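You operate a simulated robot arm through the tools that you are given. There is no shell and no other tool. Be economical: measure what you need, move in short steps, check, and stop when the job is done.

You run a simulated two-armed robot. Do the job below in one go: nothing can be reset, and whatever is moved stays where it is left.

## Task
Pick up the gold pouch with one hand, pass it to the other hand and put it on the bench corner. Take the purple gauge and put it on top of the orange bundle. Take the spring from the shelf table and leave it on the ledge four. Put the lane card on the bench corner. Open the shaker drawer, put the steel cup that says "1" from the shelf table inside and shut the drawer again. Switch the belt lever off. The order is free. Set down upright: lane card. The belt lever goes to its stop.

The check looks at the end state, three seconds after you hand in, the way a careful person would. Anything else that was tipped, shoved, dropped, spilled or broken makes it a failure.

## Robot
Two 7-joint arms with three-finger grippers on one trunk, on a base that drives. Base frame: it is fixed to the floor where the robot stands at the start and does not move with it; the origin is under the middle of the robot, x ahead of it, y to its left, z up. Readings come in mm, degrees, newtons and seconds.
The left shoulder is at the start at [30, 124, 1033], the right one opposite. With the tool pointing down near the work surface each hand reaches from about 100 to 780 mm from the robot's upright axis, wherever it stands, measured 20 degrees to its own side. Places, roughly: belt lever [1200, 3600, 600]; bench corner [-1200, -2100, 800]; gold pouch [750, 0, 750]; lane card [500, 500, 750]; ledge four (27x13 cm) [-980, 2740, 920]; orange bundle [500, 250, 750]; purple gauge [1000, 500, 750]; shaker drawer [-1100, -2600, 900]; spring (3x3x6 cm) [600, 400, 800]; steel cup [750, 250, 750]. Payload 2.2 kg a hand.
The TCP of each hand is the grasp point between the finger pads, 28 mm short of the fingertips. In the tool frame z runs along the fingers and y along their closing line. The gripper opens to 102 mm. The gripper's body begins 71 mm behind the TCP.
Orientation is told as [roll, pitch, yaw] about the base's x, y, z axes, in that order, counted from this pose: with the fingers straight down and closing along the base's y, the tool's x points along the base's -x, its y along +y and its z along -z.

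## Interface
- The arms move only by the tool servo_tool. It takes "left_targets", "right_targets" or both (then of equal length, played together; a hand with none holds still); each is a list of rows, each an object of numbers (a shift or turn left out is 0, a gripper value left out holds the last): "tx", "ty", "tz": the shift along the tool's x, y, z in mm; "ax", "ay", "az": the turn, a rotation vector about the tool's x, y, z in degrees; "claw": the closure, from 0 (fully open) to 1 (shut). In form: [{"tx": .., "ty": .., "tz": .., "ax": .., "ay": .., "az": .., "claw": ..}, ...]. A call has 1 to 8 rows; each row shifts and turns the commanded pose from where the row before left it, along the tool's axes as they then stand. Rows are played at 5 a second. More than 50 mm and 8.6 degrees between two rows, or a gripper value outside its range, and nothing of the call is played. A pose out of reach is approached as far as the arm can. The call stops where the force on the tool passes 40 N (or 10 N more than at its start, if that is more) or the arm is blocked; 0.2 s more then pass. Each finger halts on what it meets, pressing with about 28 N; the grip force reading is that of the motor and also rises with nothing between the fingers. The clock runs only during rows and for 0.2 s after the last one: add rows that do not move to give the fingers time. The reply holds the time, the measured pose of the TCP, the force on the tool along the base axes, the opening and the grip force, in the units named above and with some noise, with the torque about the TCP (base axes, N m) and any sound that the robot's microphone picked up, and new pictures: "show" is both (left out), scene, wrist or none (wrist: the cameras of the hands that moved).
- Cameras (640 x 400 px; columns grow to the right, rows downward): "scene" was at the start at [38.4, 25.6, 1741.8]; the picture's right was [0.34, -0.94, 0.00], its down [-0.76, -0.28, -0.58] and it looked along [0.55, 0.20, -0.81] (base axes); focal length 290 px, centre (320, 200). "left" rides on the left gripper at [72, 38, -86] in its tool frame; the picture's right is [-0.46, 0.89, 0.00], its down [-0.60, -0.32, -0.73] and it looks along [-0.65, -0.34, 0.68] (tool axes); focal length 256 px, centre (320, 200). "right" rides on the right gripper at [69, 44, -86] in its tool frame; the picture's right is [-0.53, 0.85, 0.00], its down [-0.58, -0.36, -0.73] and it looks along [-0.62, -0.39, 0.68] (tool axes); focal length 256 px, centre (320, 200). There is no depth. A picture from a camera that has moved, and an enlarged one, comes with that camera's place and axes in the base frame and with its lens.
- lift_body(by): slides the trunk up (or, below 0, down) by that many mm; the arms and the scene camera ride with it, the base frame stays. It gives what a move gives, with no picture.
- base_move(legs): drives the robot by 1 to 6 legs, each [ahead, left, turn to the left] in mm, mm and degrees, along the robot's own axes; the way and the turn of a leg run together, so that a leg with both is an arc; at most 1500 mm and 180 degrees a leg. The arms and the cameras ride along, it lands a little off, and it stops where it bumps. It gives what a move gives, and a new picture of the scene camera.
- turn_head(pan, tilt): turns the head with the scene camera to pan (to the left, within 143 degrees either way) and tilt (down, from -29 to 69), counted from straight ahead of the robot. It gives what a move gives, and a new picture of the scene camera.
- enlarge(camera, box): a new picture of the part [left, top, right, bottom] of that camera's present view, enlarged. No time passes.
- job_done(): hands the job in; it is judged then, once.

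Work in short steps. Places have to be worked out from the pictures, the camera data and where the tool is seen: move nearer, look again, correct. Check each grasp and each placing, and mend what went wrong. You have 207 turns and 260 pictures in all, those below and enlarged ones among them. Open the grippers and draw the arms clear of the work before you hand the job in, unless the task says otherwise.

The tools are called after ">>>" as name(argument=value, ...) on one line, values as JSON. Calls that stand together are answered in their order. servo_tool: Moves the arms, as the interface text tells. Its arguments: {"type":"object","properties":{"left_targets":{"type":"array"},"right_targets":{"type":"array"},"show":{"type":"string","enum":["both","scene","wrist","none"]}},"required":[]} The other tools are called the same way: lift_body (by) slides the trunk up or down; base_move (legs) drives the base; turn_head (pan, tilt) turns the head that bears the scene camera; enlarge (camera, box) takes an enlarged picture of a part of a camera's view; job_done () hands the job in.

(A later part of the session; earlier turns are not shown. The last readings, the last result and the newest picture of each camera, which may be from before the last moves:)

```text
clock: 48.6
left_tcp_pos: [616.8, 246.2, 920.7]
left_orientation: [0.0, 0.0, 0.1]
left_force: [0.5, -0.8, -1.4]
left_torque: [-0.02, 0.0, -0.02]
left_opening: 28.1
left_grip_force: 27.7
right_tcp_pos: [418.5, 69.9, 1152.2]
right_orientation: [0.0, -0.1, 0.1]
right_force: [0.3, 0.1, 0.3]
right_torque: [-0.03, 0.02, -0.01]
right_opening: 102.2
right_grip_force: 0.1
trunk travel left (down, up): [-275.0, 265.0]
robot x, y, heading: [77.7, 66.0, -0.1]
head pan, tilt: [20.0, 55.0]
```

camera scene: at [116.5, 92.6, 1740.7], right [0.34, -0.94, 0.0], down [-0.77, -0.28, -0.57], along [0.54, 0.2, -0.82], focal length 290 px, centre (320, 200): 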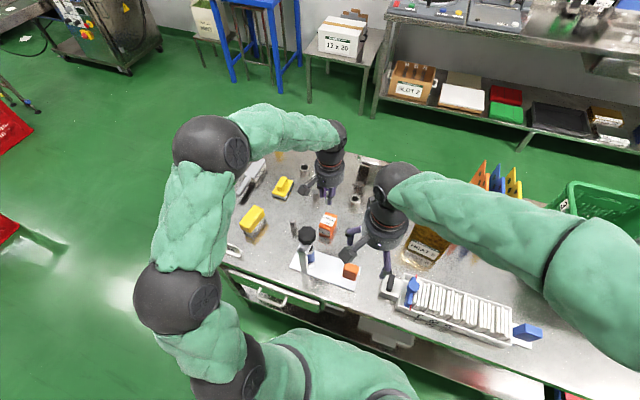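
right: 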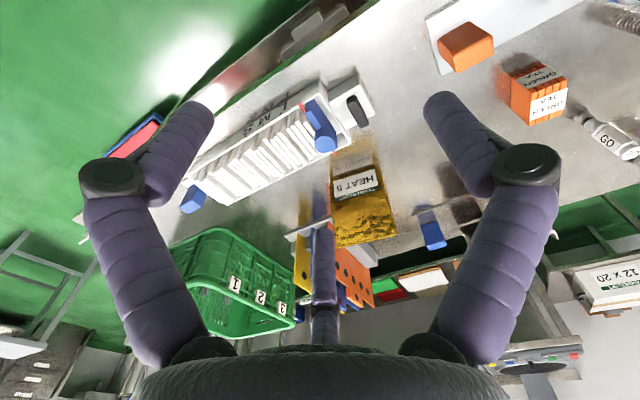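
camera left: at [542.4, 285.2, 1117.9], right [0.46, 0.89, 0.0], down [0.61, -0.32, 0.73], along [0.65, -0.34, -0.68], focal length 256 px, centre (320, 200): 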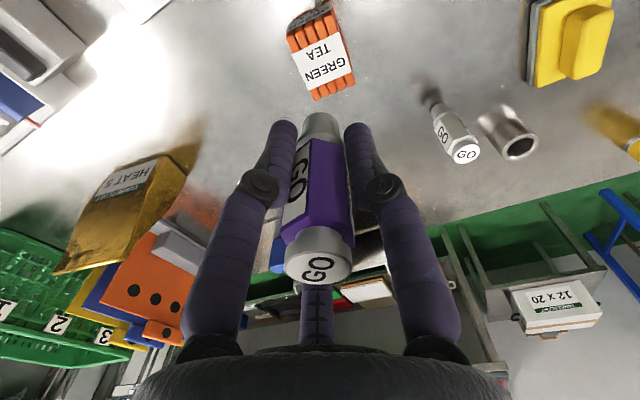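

>>> servo_tool(left_targets=[{"tz": 1}, {"tz": 1}, {"tz": 1}, {}], show="none")

>>> enlarge(camera="left", box=[260, 40, 380, 140])

```text
clock: 49.6
left_tcp_pos: [616.1, 245.3, 919.3]
left_orientation: [0.0, 0.0, 0.0]
left_force: [1.2, 0.3, -1.2]
left_torque: [0.04, -0.01, 0.01]
left_opening: 28.3
left_grip_force: 27.9
right_tcp_pos: [418.5, 71.9, 1151.6]
right_orientation: [0.1, 0.0, 0.1]
right_force: [0.6, 0.5, 1.2]
right_torque: [0.02, 0.01, 0.03]
right_opening: 102.0
right_grip_force: 0.0
trunk travel left (down, up): [-275.0, 265.0]
robot x, y, heading: [73.6, 67.1, 0.2]
head pan, tilt: [20.0, 55.0]
```

```text
4.00 times, centred on (320, 90) of left
camera zoom: at [544.7, 284.3, 1003.7], right [0.46, 0.89, 0.0], down [0.6, -0.32, 0.73], along [0.65, -0.34, -0.68], focal length 1024 px, centre (320, 640)
```

zoom: 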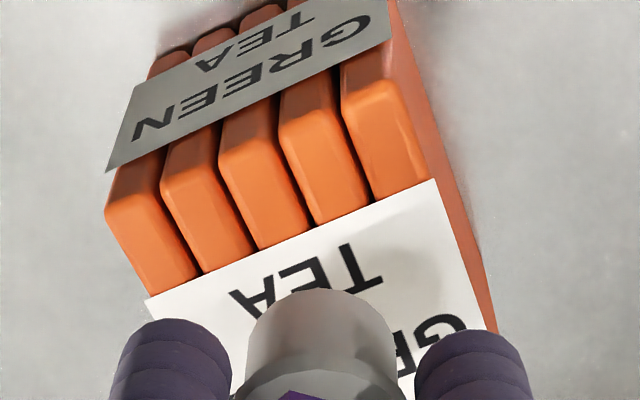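

>>> servo_tool(left_targets=[{"tz": 1}, {"tz": 1}, {"tz": 1}, {}], show="none")

>>> enlarge(camera="scene", box=[305, 195, 361, 235])

```text
clock: 50.6
left_tcp_pos: [617.3, 245.5, 914.6]
left_orientation: [-0.1, 0.0, 0.0]
left_force: [-0.4, -0.1, -0.8]
left_torque: [0.0, 0.01, 0.02]
left_opening: 28.6
left_grip_force: 27.9
right_tcp_pos: [418.3, 70.7, 1152.2]
right_orientation: [0.1, 0.0, 0.0]
right_force: [0.0, -0.5, -0.2]
right_torque: [0.02, 0.01, -0.03]
right_opening: 101.8
right_grip_force: 0.0
trunk travel left (down, up): [-275.0, 265.0]
robot x, y, heading: [77.1, 66.8, 0.0]
head pan, tilt: [20.0, 55.0]
```

```text
10.00 times, centred on (333, 215) of scene
camera zoom: at [114.2, 91.6, 1740.8], right [0.34, -0.94, 0.0], down [-0.77, -0.28, -0.57], along [0.54, 0.2, -0.82], focal length 2903 px, centre (190, 50)
```

zoom: 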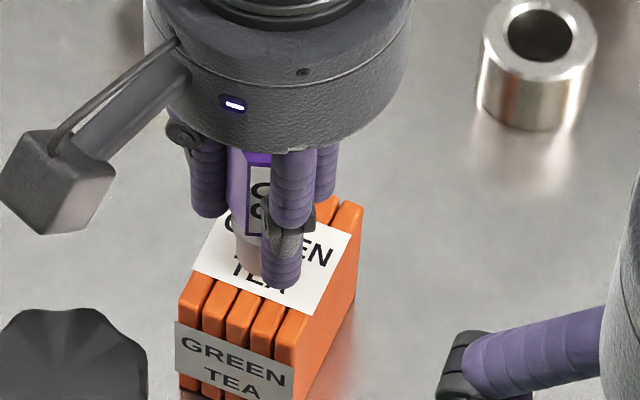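

>>> servo_tool(left_targets=[{"tz": 1}, {"tz": 1}, {"tz": 1}, {}], show="none")

>>> servo_tool(left_targets=[{"tz": 1}, {"tz": 1}, {}], show="none")

```text
clock: 51.6
left_tcp_pos: [616.6, 245.1, 912.5]
left_orientation: [0.1, 0.0, 0.1]
left_force: [0.2, 0.4, -0.7]
left_torque: [0.04, -0.02, -0.01]
left_opening: 28.2
left_grip_force: 28.6
right_tcp_pos: [418.6, 72.5, 1152.0]
right_orientation: [0.1, 0.0, 0.1]
right_force: [0.3, -1.0, -0.6]
right_torque: [-0.01, -0.02, 0.02]
right_opening: 102.1
right_grip_force: 0.0
trunk travel left (down, up): [-275.0, 265.0]
robot x, y, heading: [76.1, 62.8, 0.3]
head pan, tilt: [20.0, 55.0]
```

```text
clock: 52.4
left_tcp_pos: [617.2, 245.0, 910.4]
left_orientation: [0.1, -0.1, 0.1]
left_force: [-0.6, 1.0, 5.6]
left_torque: [-0.02, 0.02, -0.01]
left_opening: 28.6
left_grip_force: 28.6
right_tcp_pos: [417.3, 71.8, 1152.8]
right_orientation: [0.1, 0.0, 0.1]
right_force: [0.0, 0.4, -0.3]
right_torque: [0.03, -0.02, 0.0]
right_opening: 102.1
right_grip_force: 0.0
trunk travel left (down, up): [-275.0, 265.0]
robot x, y, heading: [77.4, 68.1, -0.0]
head pan, tilt: [20.0, 55.0]
```

Contact (+5.6 N). Release gently, wait and then check.

>>> servo_tool(left_targets=[{"claw": 0.7}, {"claw": 0.66}, {"claw": 0.6}, {"claw": 0.5}, {"claw": 0.4}, {}], show="wrist")

>>> enlarge(camera="scene", box=[305, 195, 361, 235])

```text
clock: 53.8
left_tcp_pos: [616.4, 244.9, 910.0]
left_orientation: [0.0, -0.1, 0.0]
left_force: [1.0, -0.3, 0.2]
left_torque: [-0.01, -0.04, -0.05]
left_opening: 61.1
left_grip_force: 0.1
right_tcp_pos: [417.7, 72.0, 1152.4]
right_orientation: [0.2, 0.0, 0.2]
right_force: [0.1, -0.5, 1.4]
right_torque: [-0.02, 0.0, 0.02]
right_opening: 102.3
right_grip_force: 0.1
trunk travel left (down, up): [-275.0, 265.0]
robot x, y, heading: [76.9, 67.4, 0.0]
head pan, tilt: [20.0, 55.0]
camera left: at [544.4, 283.8, 996.1], right [0.46, 0.89, 0.0], down [0.6, -0.32, 0.73], along [0.65, -0.34, -0.68], focal length 256 px, centre (320, 200)
```

left: 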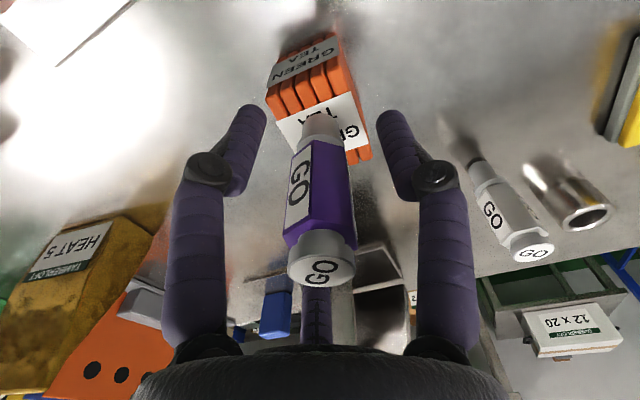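

```text
10.00 times, centred on (333, 215) of scene
camera zoom: at [114.1, 91.6, 1740.8], right [0.34, -0.94, 0.0], down [-0.77, -0.28, -0.57], along [0.54, 0.2, -0.82], focal length 2903 px, centre (190, 50)
```

zoom: 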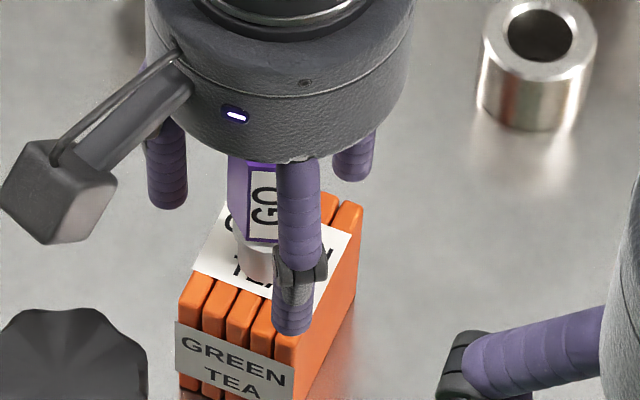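

Gauge stands upright. Open and rise straight up.

>>> servo_tool(left_targets=[{"claw": 0.2}, {"claw": 0, "tz": -40}, {"tz": -50}, {"tz": -50}], show="both")

>>> enlarge(camera="left", box=[260, 0, 580, 220])

```text
clock: 54.8
left_tcp_pos: [614.7, 246.4, 1050.3]
left_orientation: [0.0, 0.0, 0.1]
left_force: [-0.3, -0.4, 0.9]
left_torque: [0.04, -0.02, -0.04]
left_opening: 102.1
left_grip_force: 0.0
right_tcp_pos: [417.6, 70.8, 1153.1]
right_orientation: [0.0, 0.0, 0.1]
right_force: [-0.4, 0.4, -0.7]
right_torque: [-0.02, -0.03, -0.02]
right_opening: 102.4
right_grip_force: 0.1
trunk travel left (down, up): [-275.0, 265.0]
robot x, y, heading: [75.5, 66.9, 0.3]
head pan, tilt: [20.0, 55.0]
camera scene: at [112.7, 91.3, 1740.8], right [0.34, -0.94, 0.0], down [-0.77, -0.28, -0.57], along [0.54, 0.2, -0.82], focal length 290 px, centre (320, 200)
camera left: at [543.0, 285.5, 1135.3], right [0.46, 0.89, 0.0], down [0.6, -0.32, 0.73], along [0.65, -0.34, -0.68], focal length 256 px, centre (320, 200)
```

scene: 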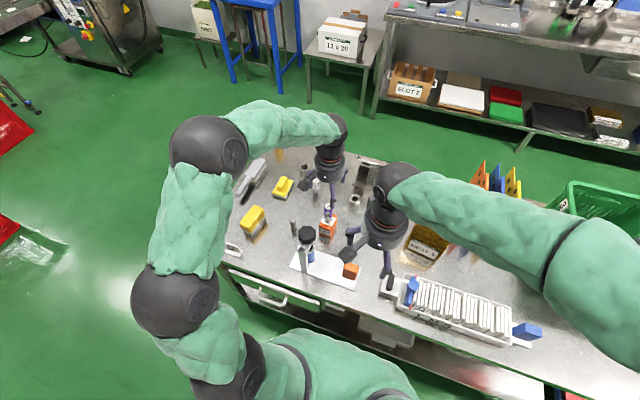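
left: 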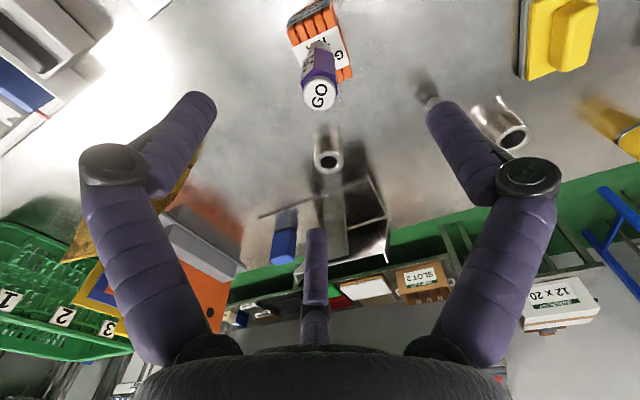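

```text
1.82 times, centred on (420, 110) of left
camera zoom: at [543.0, 285.5, 1135.3], right [0.46, 0.89, 0.0], down [0.6, -0.32, 0.73], along [0.65, -0.34, -0.68], focal length 465 px, centre (138, 364)
```

zoom: 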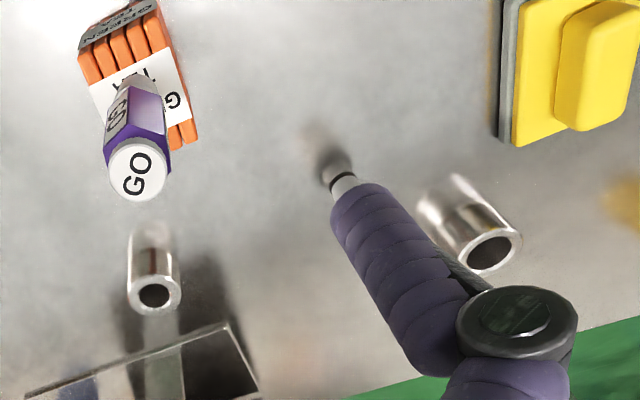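

Gauge is placed. Now the gold pouch: inspect it from both views.

>>> enlarge(camera="scene", box=[385, 200, 485, 280])

>>> enlarge(camera="right", box=[180, 40, 460, 250])

```text
5.00 times, centred on (435, 240) of scene
camera zoom: at [112.7, 91.3, 1740.8], right [0.34, -0.94, 0.0], down [-0.77, -0.28, -0.57], along [0.54, 0.2, -0.82], focal length 1452 px, centre (-255, 0)
```

zoom: 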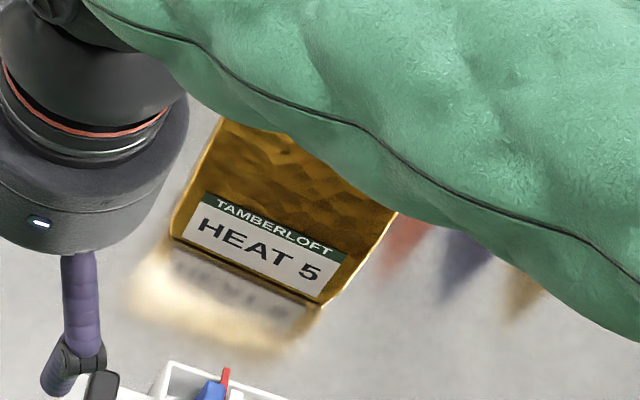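

```text
1.90 times, centred on (320, 145) of right
camera zoom: at [348.3, 115.7, 1238.7], right [0.53, 0.85, 0.0], down [0.58, -0.36, 0.73], along [0.62, -0.39, -0.68], focal length 488 px, centre (320, 305)
```

zoom: 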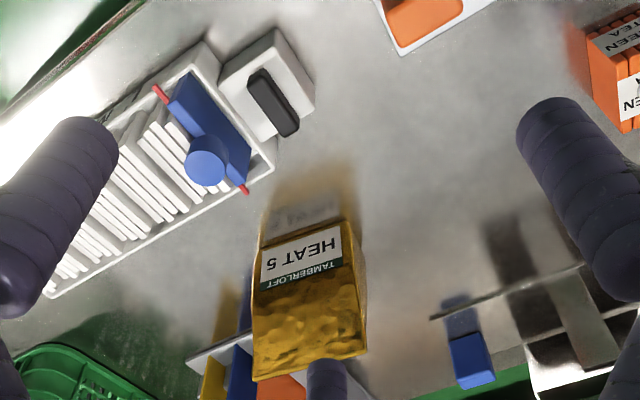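

The pouch stands upright near (650, -93), ~110 mm wide in y, so I'll grip its thickness (closing along x). I move the right hand over it, and the left up and back.

>>> servo_tool(right_targets=[{"tx": -33, "ty": -15}, {"tx": -33, "ty": -15}, {"tx": -33, "ty": -15}, {"tx": -33, "ty": -15}, {"tx": -33, "ty": -15}, {"tx": -33, "ty": -15}, {"tx": -33, "ty": -15}, {"tx": -33, "ty": -15}], left_targets=[{"tz": -45}, {"tz": -45}, {"ty": 20}, {"ty": 20, "tx": 30}, {"ty": 20, "tx": 30}, {"ty": 20, "tx": 30}, {"ty": 20, "tx": 30}, {"tx": 30}], show="none")

>>> servo_tool(right_targets=[{"az": 8.4}, {"az": 8.4}, {"az": 8.4}, {"az": 8.4}, {"az": 8.4}, {"az": 8.4}, {"az": 8.4}, {"az": 8.4}], show="none")

>>> servo_tool(right_targets=[{"az": 8}, {"az": 8}, {"az": 6.8}], show="both")

```text
clock: 56.6
left_tcp_pos: [464.9, 344.6, 1140.4]
left_orientation: [0.0, 0.1, 0.1]
left_force: [0.9, -0.2, 0.1]
left_torque: [0.0, 0.0, 0.04]
left_opening: 102.2
left_grip_force: 0.1
right_tcp_pos: [683.9, -47.8, 1154.1]
right_orientation: [0.1, 0.0, 0.0]
right_force: [0.7, 0.1, -0.1]
right_torque: [0.01, -0.02, -0.02]
right_opening: 102.1
right_grip_force: 0.2
trunk travel left (down, up): [-275.0, 265.0]
robot x, y, heading: [73.7, 67.1, 0.1]
head pan, tilt: [20.0, 55.0]
```

```text
clock: 58.4
left_tcp_pos: [465.8, 345.6, 1140.8]
left_orientation: [0.0, 0.0, -0.1]
left_force: [0.8, 0.8, 0.0]
left_torque: [-0.02, 0.02, -0.01]
left_opening: 101.8
left_grip_force: 0.1
right_tcp_pos: [682.1, -48.1, 1152.6]
right_orientation: [0.1, 0.1, -67.3]
right_force: [0.0, -0.2, 0.8]
right_torque: [0.0, 0.0, -0.02]
right_opening: 101.9
right_grip_force: 0.1
trunk travel left (down, up): [-275.0, 265.0]
robot x, y, heading: [75.0, 66.7, 0.1]
head pan, tilt: [20.0, 55.0]
```

```text
clock: 59.2
left_tcp_pos: [466.4, 346.0, 1140.5]
left_orientation: [0.0, 0.0, 0.1]
left_force: [1.3, 0.5, -0.9]
left_torque: [-0.03, 0.01, -0.03]
left_opening: 101.9
left_grip_force: 0.0
right_tcp_pos: [682.4, -49.4, 1153.8]
right_orientation: [0.0, 0.1, -90.1]
right_force: [1.0, -0.4, 0.4]
right_torque: [-0.04, 0.03, -0.02]
right_opening: 102.0
right_grip_force: 0.0
trunk travel left (down, up): [-275.0, 265.0]
robot x, y, heading: [74.2, 69.3, -0.0]
head pan, tilt: [20.0, 55.0]
camera scene: at [114.1, 91.6, 1740.8], right [0.34, -0.94, 0.0], down [-0.77, -0.28, -0.57], along [0.54, 0.2, -0.82], focal length 290 px, centre (320, 200)
camera right: at [726.6, 21.4, 1239.0], right [0.84, -0.54, 0.0], down [-0.37, -0.58, 0.73], along [-0.39, -0.62, -0.68], focal length 256 px, centre (320, 200)
```

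scene: 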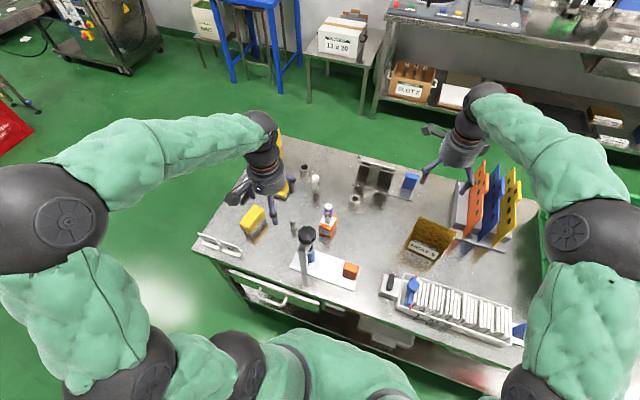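
right: 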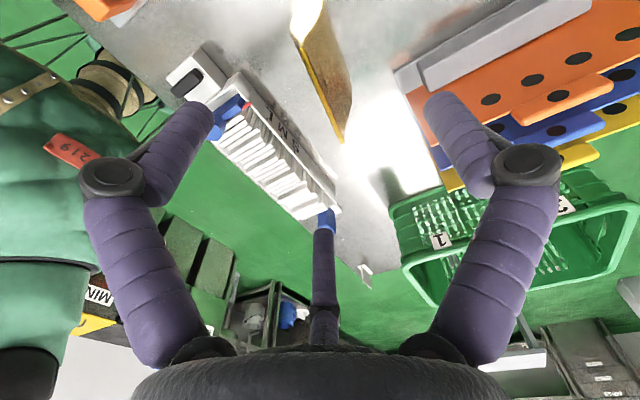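

Now a clear view of the pouch in both cameras; enlarge.

>>> enlarge(camera="scene", box=[390, 205, 470, 275])

>>> enlarge(camera="right", box=[240, 0, 420, 150])

```text
5.71 times, centred on (430, 240) of scene
camera zoom: at [114.1, 91.6, 1740.8], right [0.34, -0.94, 0.0], down [-0.77, -0.28, -0.57], along [0.54, 0.2, -0.82], focal length 1659 px, centre (-309, -29)
```

zoom: 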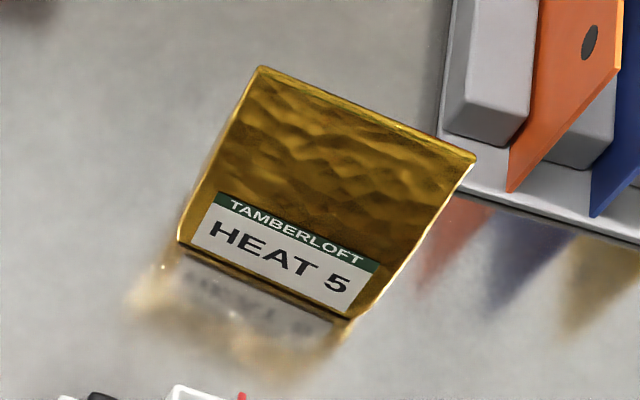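

```text
2.67 times, centred on (330, 75) of right
camera zoom: at [726.6, 21.4, 1239.0], right [0.84, -0.54, 0.0], down [-0.37, -0.58, 0.73], along [-0.39, -0.62, -0.68], focal length 683 px, centre (293, 533)
```

zoom: 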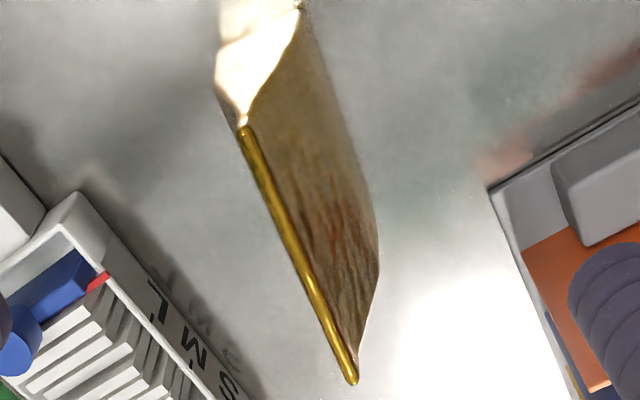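

Top edge runs from (668,-38) to (650.5,-153) at z≈966 (yaw 8.7° off y). I rotate to match and come over the right third at (655,-123).

>>> servo_tool(right_targets=[{"tx": -37, "ty": -14}, {"tx": -37, "ty": -14}, {"az": 4.3, "tz": 40}, {"az": 4.3, "tz": 40}, {"tz": 40}], show="both")

>>> enlarge(camera="right", box=[200, 0, 440, 150])

```text
clock: 60.4
left_tcp_pos: [467.4, 345.8, 1139.7]
left_orientation: [-0.1, 0.2, 0.0]
left_force: [0.1, 0.6, -0.7]
left_torque: [0.0, 0.02, 0.03]
left_opening: 102.1
left_grip_force: 0.0
right_tcp_pos: [654.6, -122.8, 1031.7]
right_orientation: [-0.2, 0.2, -98.6]
right_force: [0.3, 0.7, 0.2]
right_torque: [0.03, 0.0, 0.01]
right_opening: 101.5
right_grip_force: 0.1
trunk travel left (down, up): [-275.0, 265.0]
robot x, y, heading: [76.4, 64.4, -0.1]
head pan, tilt: [20.0, 55.0]
camera scene: at [115.4, 91.7, 1740.8], right [0.34, -0.94, 0.0], down [-0.77, -0.28, -0.57], along [0.54, 0.2, -0.82], focal length 290 px, centre (320, 200)
camera right: at [707.8, -60.6, 1117.9], right [0.76, -0.65, 0.0], down [-0.45, -0.52, 0.73], along [-0.48, -0.55, -0.68], focal length 256 px, centre (320, 200)
```

scene: 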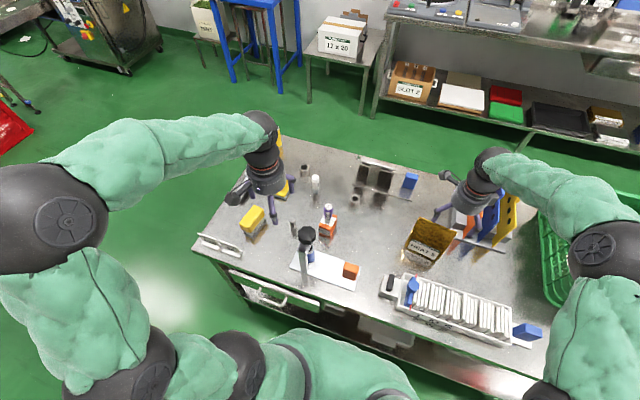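
right: 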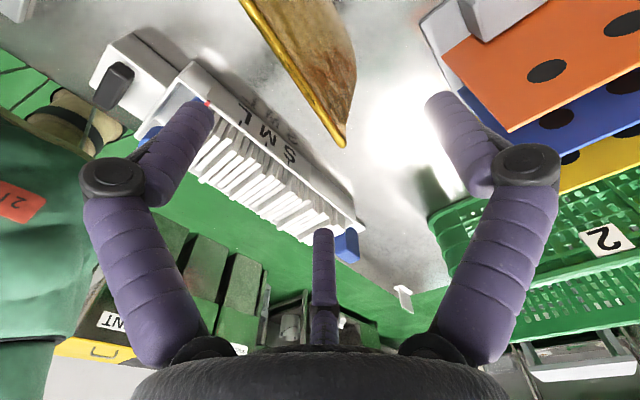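

```text
2.67 times, centred on (320, 75) of right
camera zoom: at [707.8, -60.6, 1117.9], right [0.76, -0.65, 0.0], down [-0.45, -0.52, 0.73], along [-0.48, -0.55, -0.68], focal length 683 px, centre (320, 533)
```

zoom: 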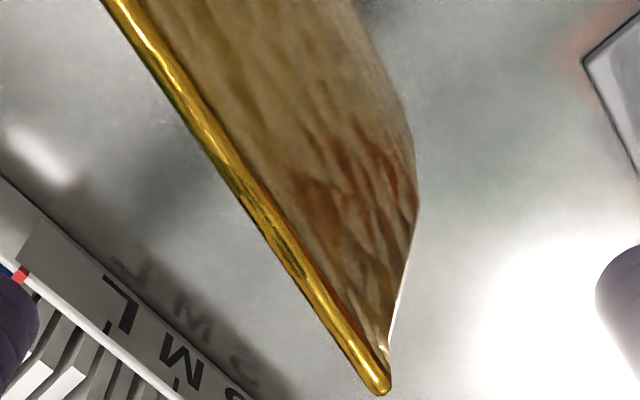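

Alignment confirmed. Descend to z≈925 with fingers partly closed, then grip.

>>> servo_tool(right_targets=[{"claw": 0.3}, {"tz": 40}, {"tz": 40}, {"tz": 27}, {"claw": 0.6}, {"claw": 1}, {"claw": 1}, {"claw": 1}], show="wrist")

```text
clock: 62.2
left_tcp_pos: [466.4, 346.3, 1139.9]
left_orientation: [0.0, 0.0, 0.0]
left_force: [-0.2, -0.1, 0.0]
left_torque: [0.0, -0.05, 0.01]
left_opening: 101.9
left_grip_force: 0.1
right_tcp_pos: [652.9, -121.6, 925.5]
right_orientation: [-0.1, 0.0, -98.5]
right_force: [1.9, -1.2, 3.1]
right_torque: [-0.05, -0.08, 0.0]
right_opening: 44.8
right_grip_force: 27.7
trunk travel left (down, up): [-275.0, 265.0]
robot x, y, heading: [76.4, 65.7, -0.1]
head pan, tilt: [20.0, 55.0]
camera right: at [706.3, -59.4, 1012.3], right [0.76, -0.65, 0.0], down [-0.45, -0.52, 0.73], along [-0.48, -0.55, -0.68], focal length 256 px, centre (320, 200)
```

right: 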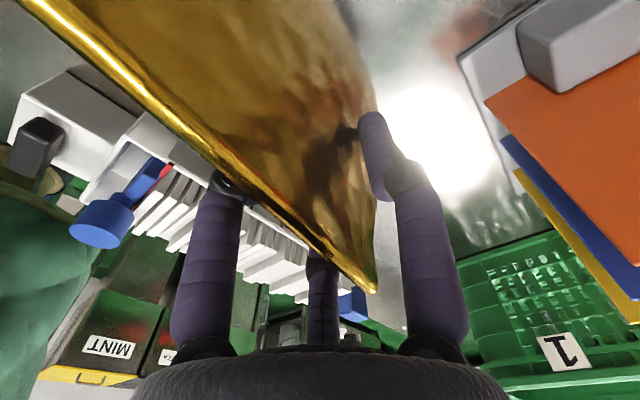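

Gripped at 44.8 mm. Lift up to z≈1080 and check it holds.

>>> servo_tool(right_targets=[{"tz": -20}, {"tz": -30}, {"tz": -40}, {"tz": -40}, {"tz": -40}, {}], show="both")

```text
clock: 63.6
left_tcp_pos: [466.2, 345.4, 1139.6]
left_orientation: [0.0, 0.0, -0.1]
left_force: [0.7, 0.8, 0.1]
left_torque: [-0.03, -0.01, 0.0]
left_opening: 102.5
left_grip_force: 0.0
right_tcp_pos: [655.0, -123.1, 1094.4]
right_orientation: [-0.2, 0.2, -98.5]
right_force: [0.1, -0.9, -1.7]
right_torque: [-0.03, -0.02, 0.03]
right_opening: 44.6
right_grip_force: 28.3
trunk travel left (down, up): [-275.0, 265.0]
robot x, y, heading: [80.0, 68.3, 0.0]
head pan, tilt: [20.0, 55.0]
camera scene: at [114.8, 91.4, 1740.8], right [0.34, -0.94, 0.0], down [-0.77, -0.28, -0.57], along [0.54, 0.2, -0.82], focal length 290 px, centre (320, 200)
camera right: at [708.7, -61.4, 1180.0], right [0.76, -0.65, 0.0], down [-0.44, -0.52, 0.73], along [-0.48, -0.55, -0.68], focal length 256 px, centre (320, 200)
```

scene: 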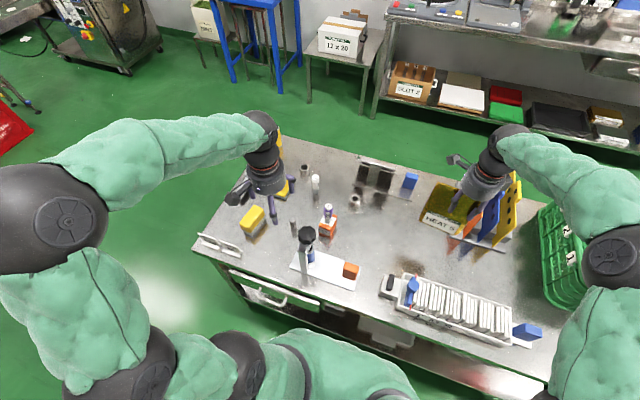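
right: 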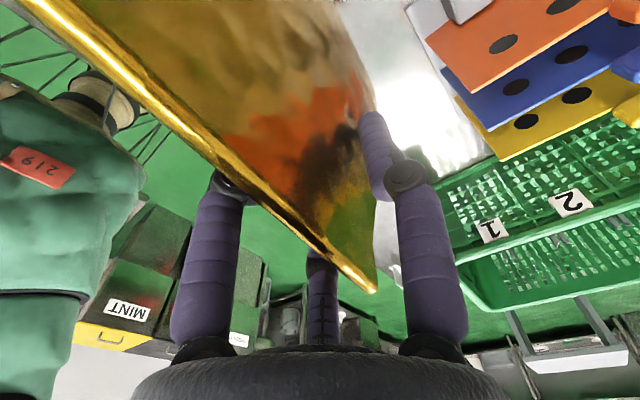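

Pouch held. I back away from the table so the hand-over happens over free floor.

>>> base_move(legs=[[-450, 0, 0]])

>>> servo_tool(right_targets=[{"az": -8.5}, {"ty": -40}, {"ty": -40}, {"ty": -30, "tx": 20}, {"tx": 40}, {"tx": 40}, {"tx": 30}], left_targets=[{"az": 8.4}, {"az": 8.4}, {"az": 8.4}, {"az": 8.4}, {"az": 8.4}, {"az": 8.4}, {"az": 8.4}], show="none")

>>> servo_tool(left_targets=[{"az": 8.4}, {"az": 8.4}, {"az": 8.4}, {"az": 6}, {"ay": -8.5}, {"ay": -8.5}, {"ay": -8.5}, {"ay": -8.5}], show="scene")

```text
clock: 66.3
left_tcp_pos: [16.3, 345.9, 1141.3]
left_orientation: [-0.1, 0.0, 0.5]
left_force: [-0.5, -0.5, 0.5]
left_torque: [-0.02, 0.0, 0.0]
left_opening: 101.9
left_grip_force: 0.1
right_tcp_pos: [206.6, -121.8, 1094.2]
right_orientation: [0.1, 0.1, -98.1]
right_force: [-0.8, 0.3, -1.2]
right_torque: [-0.04, -0.02, 0.02]
right_opening: 44.8
right_grip_force: 28.4
trunk travel left (down, up): [-275.0, 265.0]
robot x, y, heading: [-372.5, 66.7, 0.4]
head pan, tilt: [20.0, 55.0]
camera scene: at [-333.9, 90.0, 1740.8], right [0.35, -0.94, 0.0], down [-0.77, -0.29, -0.57], along [0.54, 0.2, -0.82], focal length 290 px, centre (320, 200)
```

scene: 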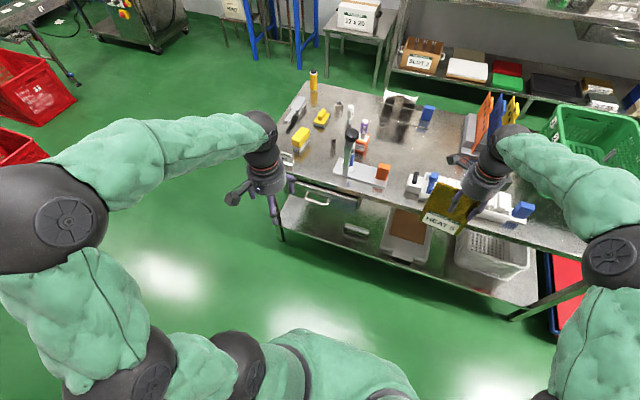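

```text
clock: 67.9
left_tcp_pos: [18.3, 347.9, 1140.1]
left_orientation: [-0.1, 0.0, -58.6]
left_force: [0.3, -0.7, 0.1]
left_torque: [-0.02, -0.02, 0.01]
left_opening: 102.1
left_grip_force: 0.0
right_tcp_pos: [97.7, 6.8, 1094.0]
right_orientation: [-0.1, 0.2, -89.8]
right_force: [0.6, 0.3, -1.0]
right_torque: [-0.04, 0.03, -0.05]
right_opening: 44.4
right_grip_force: 27.9
trunk travel left (down, up): [-275.0, 265.0]
robot x, y, heading: [-369.4, 59.7, 0.6]
head pan, tilt: [20.0, 55.0]
```

```text
clock: 69.7
left_tcp_pos: [18.6, 345.6, 1142.4]
left_orientation: [0.1, -34.2, -89.7]
left_force: [0.8, 0.3, 0.1]
left_torque: [-0.01, -0.01, 0.0]
left_opening: 102.0
left_grip_force: 0.0
right_tcp_pos: [98.5, 5.8, 1094.7]
right_orientation: [0.1, 0.0, -89.7]
right_force: [0.4, -1.4, -1.8]
right_torque: [-0.03, 0.04, 0.01]
right_opening: 44.5
right_grip_force: 28.2
trunk travel left (down, up): [-275.0, 265.0]
robot x, y, heading: [-373.4, 65.4, 0.4]
head pan, tilt: [20.0, 55.0]
camera scene: at [-332.4, 90.9, 1740.8], right [0.35, -0.94, 0.0], down [-0.77, -0.29, -0.57], along [0.54, 0.2, -0.82], focal length 290 px, centre (320, 200)
```

scene: 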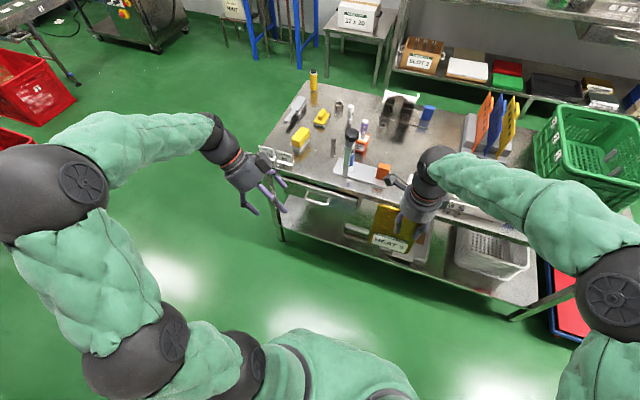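

Left hand turning well. Complete the tilt to 60° and go to a pre-grasp point beside the pouch's left edge.

>>> servo_tool(left_targets=[{"ay": -8.5, "ty": 27}, {"ay": -8.5, "ty": 27}, {"ay": -8.6, "ty": 26}, {}], show="none")

>>> servo_tool(left_targets=[{"tz": 40, "tx": -11.5}, {"tz": 40, "tx": -11.5}, {"tz": 40, "tx": -11.5}, {"tz": 40, "tx": -11.5}, {"tz": 40, "tx": -11.5}, {}], show="both")

>>> enlarge(camera="scene", box=[300, 140, 460, 280])

```text
clock: 70.7
left_tcp_pos: [95.3, 347.8, 1140.1]
left_orientation: [0.1, -59.8, -89.7]
left_force: [-0.8, -0.4, 0.7]
left_torque: [0.03, 0.0, 0.01]
left_opening: 102.2
left_grip_force: 0.0
right_tcp_pos: [96.0, 5.9, 1093.9]
right_orientation: [-0.1, 0.0, -89.8]
right_force: [-0.9, -0.3, -0.3]
right_torque: [-0.01, -0.01, 0.02]
right_opening: 44.3
right_grip_force: 27.7
trunk travel left (down, up): [-275.0, 265.0]
robot x, y, heading: [-365.0, 66.6, 0.1]
head pan, tilt: [20.0, 55.0]
```

```text
clock: 72.1
left_tcp_pos: [96.9, 145.3, 1089.0]
left_orientation: [0.1, -59.6, -89.6]
left_force: [0.3, 0.4, 0.5]
left_torque: [0.0, 0.0, -0.01]
left_opening: 101.9
left_grip_force: 0.0
right_tcp_pos: [97.2, 6.5, 1095.1]
right_orientation: [0.0, 0.1, -89.7]
right_force: [-0.6, 0.4, -0.8]
right_torque: [-0.04, 0.02, 0.05]
right_opening: 44.1
right_grip_force: 28.0
trunk travel left (down, up): [-275.0, 265.0]
robot x, y, heading: [-372.8, 64.0, 0.7]
head pan, tilt: [20.0, 55.0]
camera scene: at [-333.1, 90.9, 1740.8], right [0.35, -0.94, 0.0], down [-0.77, -0.29, -0.57], along [0.54, 0.2, -0.82], focal length 290 px, centre (320, 200)
camera left: at [136.0, 257.3, 1070.0], right [0.89, -0.23, 0.4], down [-0.32, 0.32, 0.89], along [-0.33, -0.92, 0.21], focal length 256 px, centre (320, 200)
```

scene: 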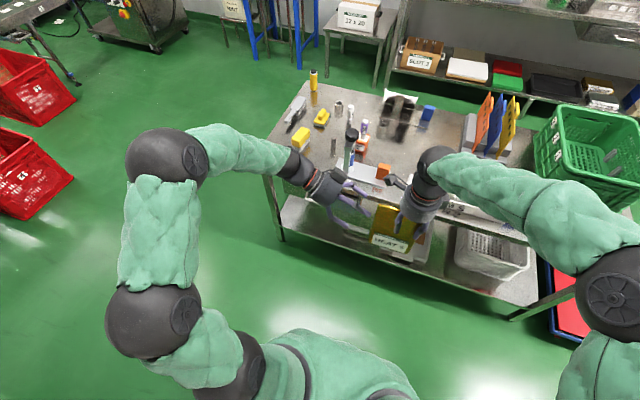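
left: 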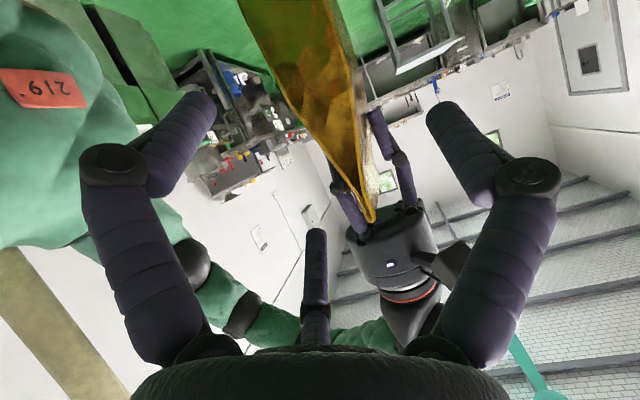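

```text
2.86 times, centred on (380, 210) of scene
camera zoom: at [-333.1, 90.9, 1740.8], right [0.35, -0.94, 0.0], down [-0.77, -0.29, -0.57], along [0.54, 0.2, -0.82], focal length 829 px, centre (149, 171)
```

zoom: 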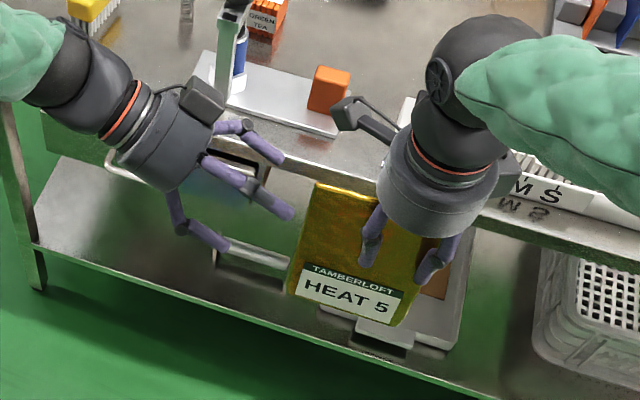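

The hand has one finger opposing two; I offset the left grip lower (≈(97, 78, 1025)) to keep clear of the right fingers. Shift and advance.

>>> servo_tool(left_targets=[{"tx": 22}, {"tz": 25}, {"tz": 25}, {"tz": 20}, {}], show="both")

>>> enlarge(camera="scene", box=[320, 170, 440, 260])

```text
clock: 73.3
left_tcp_pos: [98.4, 97.7, 1034.7]
left_orientation: [-0.1, -59.6, -89.5]
left_force: [0.7, 0.1, 0.1]
left_torque: [-0.02, 0.01, 0.02]
left_opening: 101.9
left_grip_force: 0.1
right_tcp_pos: [97.0, 6.2, 1094.0]
right_orientation: [0.0, 0.1, -89.6]
right_force: [0.1, 0.8, -1.2]
right_torque: [-0.06, 0.0, 0.0]
right_opening: 44.2
right_grip_force: 27.8
trunk travel left (down, up): [-275.0, 265.0]
robot x, y, heading: [-371.5, 64.3, 0.3]
head pan, tilt: [20.0, 55.0]
camera scene: at [-332.8, 90.6, 1740.8], right [0.35, -0.94, 0.0], down [-0.77, -0.29, -0.57], along [0.54, 0.2, -0.82], focal length 290 px, centre (320, 200)
camera left: at [136.8, 208.6, 1015.1], right [0.89, -0.23, 0.4], down [-0.32, 0.32, 0.89], along [-0.33, -0.92, 0.21], focal length 256 px, centre (320, 200)
```

scene: 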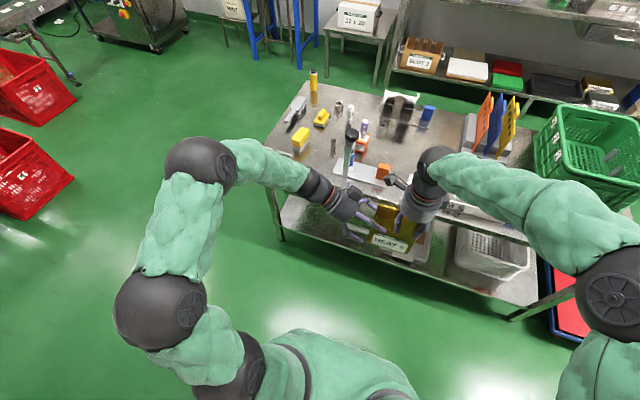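
left: 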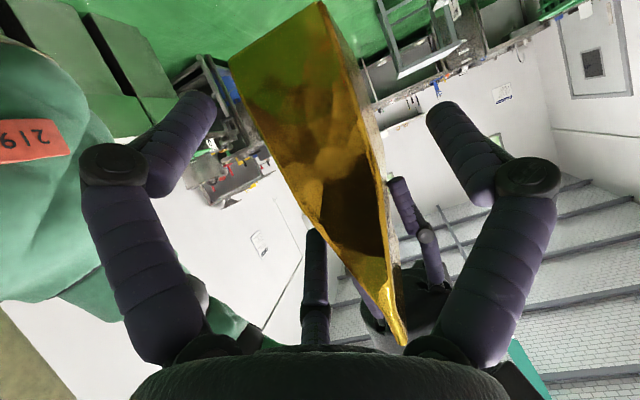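

```text
4.44 times, centred on (380, 215) of scene
camera zoom: at [-332.8, 90.6, 1740.8], right [0.35, -0.94, 0.0], down [-0.77, -0.29, -0.57], along [0.54, 0.2, -0.82], focal length 1290 px, centre (53, 133)
```

zoom: 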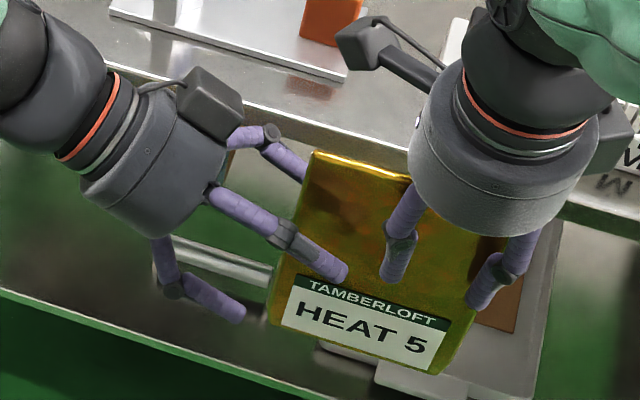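

Advance slightly more (12 mm), shifting 4 mm down, then close the left hand.

>>> servo_tool(left_targets=[{"tx": 5}, {"tz": 12}, {"claw": 0.3}, {"claw": 0.6}, {"claw": 1}, {"claw": 1}, {"claw": 1}, {"claw": 1}], show="both")

>>> enlarge(camera="scene", box=[320, 170, 440, 260])

```text
clock: 75.1
left_tcp_pos: [99.0, 88.7, 1024.8]
left_orientation: [-0.1, -59.6, -89.6]
left_force: [-6.4, 2.3, -1.0]
left_torque: [0.03, -0.21, -0.26]
left_opening: 65.5
left_grip_force: 28.3
right_tcp_pos: [98.4, 5.6, 1095.6]
right_orientation: [0.1, 0.0, -89.7]
right_force: [6.3, -3.7, 0.7]
right_torque: [-0.03, -0.24, -0.21]
right_opening: 43.1
right_grip_force: 27.8
trunk travel left (down, up): [-275.0, 265.0]
robot x, y, heading: [-375.2, 65.5, 0.5]
head pan, tilt: [20.0, 55.0]
camera scene: at [-332.8, 90.1, 1740.8], right [0.35, -0.94, 0.0], down [-0.77, -0.29, -0.57], along [0.54, 0.2, -0.82], focal length 290 px, centre (320, 200)
camera left: at [136.4, 200.6, 1004.2], right [0.89, -0.23, 0.4], down [-0.32, 0.32, 0.89], along [-0.33, -0.92, 0.21], focal length 256 px, centre (320, 200)
```

scene: 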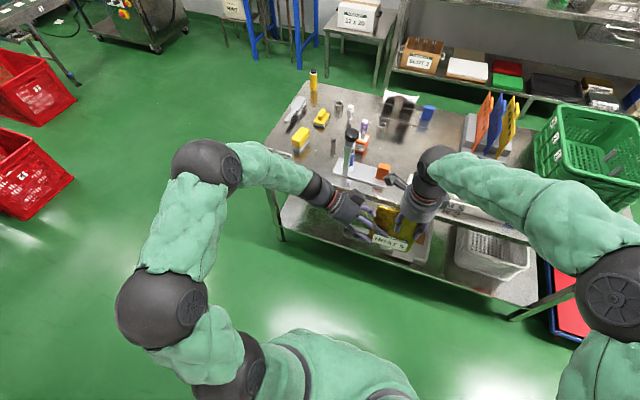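
left: 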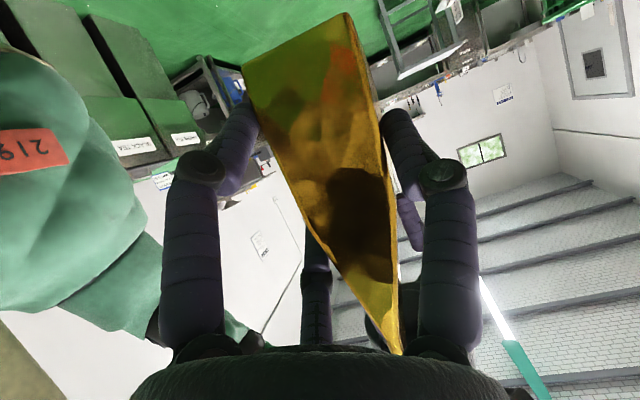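

```text
4.44 times, centred on (380, 215) of scene
camera zoom: at [-332.8, 90.1, 1740.8], right [0.35, -0.94, 0.0], down [-0.77, -0.29, -0.57], along [0.54, 0.2, -0.82], focal length 1290 px, centre (53, 133)
```

zoom: 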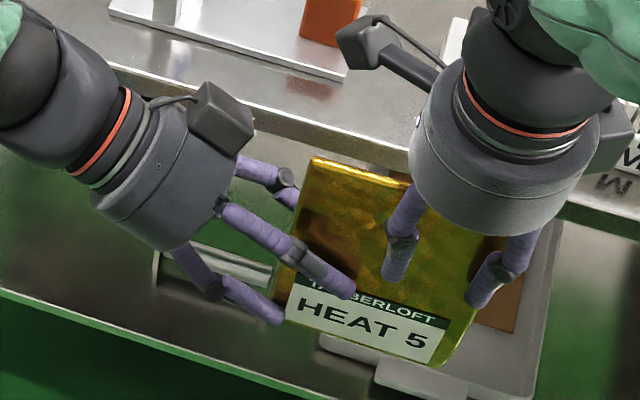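

Left grasp is shallow (65 mm, lower finger at the pouch edge). I reopen, advance 22 mm further along the tool and grip again.

>>> servo_tool(left_targets=[{"claw": 0.3}, {"claw": 0.05}, {"claw": 0.05, "ty": -3}, {"tz": 11}, {"tz": 11}, {}], show="none")

>>> servo_tool(left_targets=[{"claw": 0.3}, {"claw": 0.5}, {"claw": 1}, {"claw": 1}, {"claw": 1}, {}], show="wrist")

>>> enlarge(camera="scene", box=[320, 170, 440, 260])

```text
clock: 76.5
left_tcp_pos: [97.2, 67.8, 1012.9]
left_orientation: [-0.1, -59.6, -89.5]
left_force: [-0.2, -0.2, -0.3]
left_torque: [-0.01, 0.03, 0.02]
left_opening: 97.1
left_grip_force: 0.0
right_tcp_pos: [98.4, 6.1, 1095.3]
right_orientation: [0.0, 0.2, -89.7]
right_force: [0.5, 0.3, -1.1]
right_torque: [-0.04, 0.03, -0.01]
right_opening: 41.3
right_grip_force: 28.4
trunk travel left (down, up): [-275.0, 265.0]
robot x, y, heading: [-364.8, 66.0, 0.5]
head pan, tilt: [20.0, 55.0]
```

```text
clock: 77.9
left_tcp_pos: [96.0, 68.1, 1013.8]
left_orientation: [-0.1, -59.7, -89.5]
left_force: [5.8, 3.0, -6.0]
left_torque: [0.08, 0.41, 0.76]
left_opening: 66.5
left_grip_force: 27.9
right_tcp_pos: [96.9, 6.1, 1094.5]
right_orientation: [0.1, 0.1, -89.7]
right_force: [-5.6, -2.7, 6.6]
right_torque: [0.13, 0.09, -0.42]
right_opening: 40.9
right_grip_force: 28.2
trunk travel left (down, up): [-275.0, 265.0]
robot x, y, heading: [-369.2, 62.5, 0.2]
head pan, tilt: [20.0, 55.0]
camera left: at [134.7, 181.0, 993.7], right [0.89, -0.23, 0.4], down [-0.32, 0.32, 0.89], along [-0.33, -0.92, 0.21], focal length 256 px, centre (320, 200)
```

left: 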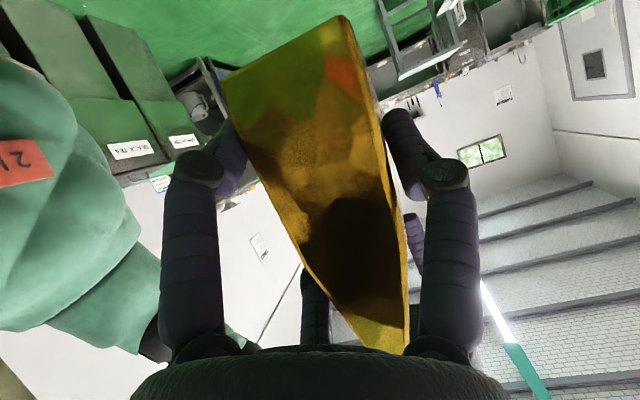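

```text
4.44 times, centred on (380, 215) of scene
camera zoom: at [-332.8, 90.1, 1740.8], right [0.35, -0.94, 0.0], down [-0.77, -0.29, -0.57], along [0.54, 0.2, -0.82], focal length 1290 px, centre (53, 133)
```

zoom: 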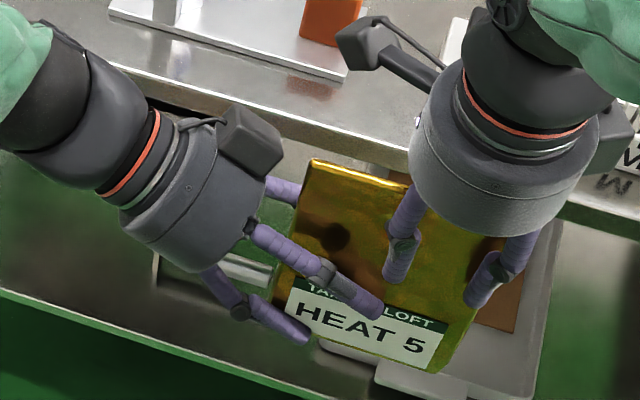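

Both front fingers now bear on the face. Release the right hand gradually and watch.

>>> servo_tool(right_targets=[{"claw": 0.6}, {"claw": 0.55}, {"claw": 0.5}, {"claw": 0.4}, {"claw": 0.2}, {"claw": 0}], show="none")

>>> enlarge(camera="scene", box=[320, 170, 440, 260])

```text
clock: 79.3
left_tcp_pos: [95.7, 68.8, 1013.7]
left_orientation: [0.0, -59.5, -89.7]
left_force: [-0.2, 0.1, -0.4]
left_torque: [0.0, 0.03, -0.04]
left_opening: 66.4
left_grip_force: 27.7
right_tcp_pos: [98.3, 6.0, 1095.2]
right_orientation: [0.0, 0.1, -89.7]
right_force: [0.8, -0.4, 0.5]
right_torque: [0.01, -0.03, -0.01]
right_opening: 102.1
right_grip_force: 0.0
trunk travel left (down, up): [-275.0, 265.0]
robot x, y, heading: [-372.6, 60.6, 0.7]
head pan, tilt: [20.0, 55.0]
```

```text
4.44 times, centred on (380, 215) of scene
camera zoom: at [-332.8, 90.1, 1740.8], right [0.35, -0.94, 0.0], down [-0.77, -0.29, -0.57], along [0.54, 0.2, -0.82], focal length 1290 px, centre (53, 133)
```

zoom: 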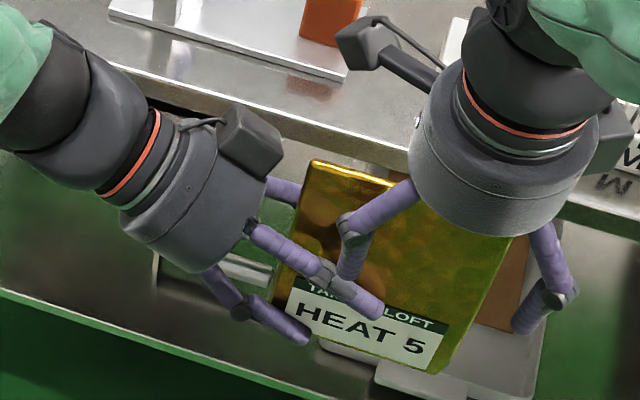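

Right is open. Lift the right hand up out, slowly.

>>> servo_tool(right_targets=[{"tz": -15}, {"tz": -25}, {"tz": -40}, {"tz": -40}, {"tz": -40}], show="scene")

>>> enlarge(camera="scene", box=[320, 150, 440, 260])

```text
clock: 80.5
left_tcp_pos: [96.8, 69.0, 1014.5]
left_orientation: [-0.1, -59.6, -89.6]
left_force: [0.4, 0.0, 0.7]
left_torque: [0.03, 0.02, 0.04]
left_opening: 66.5
left_grip_force: 28.1
right_tcp_pos: [97.3, 5.5, 1256.8]
right_orientation: [-0.2, 0.0, -89.7]
right_force: [-0.6, -0.3, 0.8]
right_torque: [0.02, -0.03, 0.02]
right_opening: 101.7
right_grip_force: 0.0
trunk travel left (down, up): [-275.0, 265.0]
robot x, y, heading: [-371.9, 64.7, 0.5]
head pan, tilt: [20.0, 55.0]
camera scene: at [-333.3, 90.2, 1740.8], right [0.35, -0.94, 0.0], down [-0.77, -0.29, -0.57], along [0.54, 0.2, -0.82], focal length 290 px, centre (320, 200)
```

scene: 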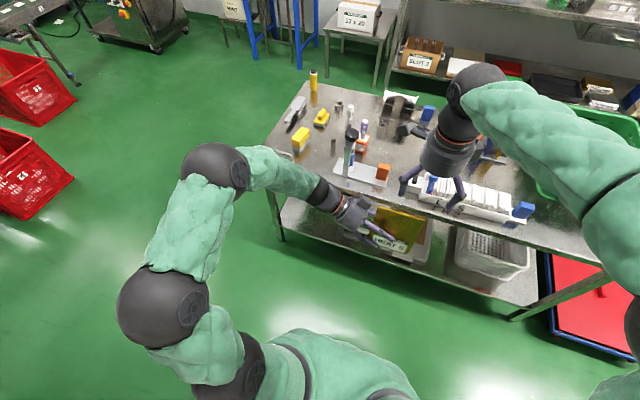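

```text
3.64 times, centred on (380, 205) of scene
camera zoom: at [-333.3, 90.2, 1740.8], right [0.35, -0.94, 0.0], down [-0.77, -0.29, -0.57], along [0.54, 0.2, -0.82], focal length 1056 px, centre (102, 182)
```

zoom: 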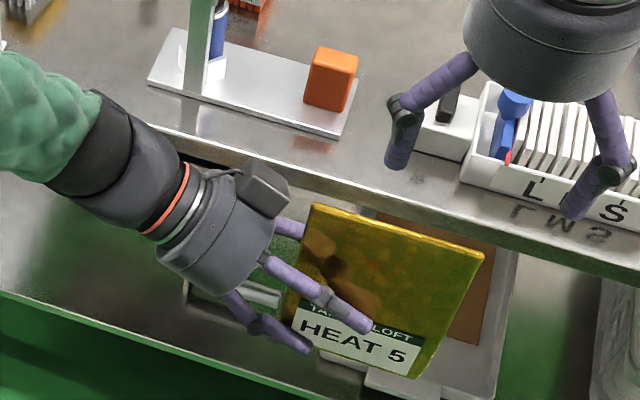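

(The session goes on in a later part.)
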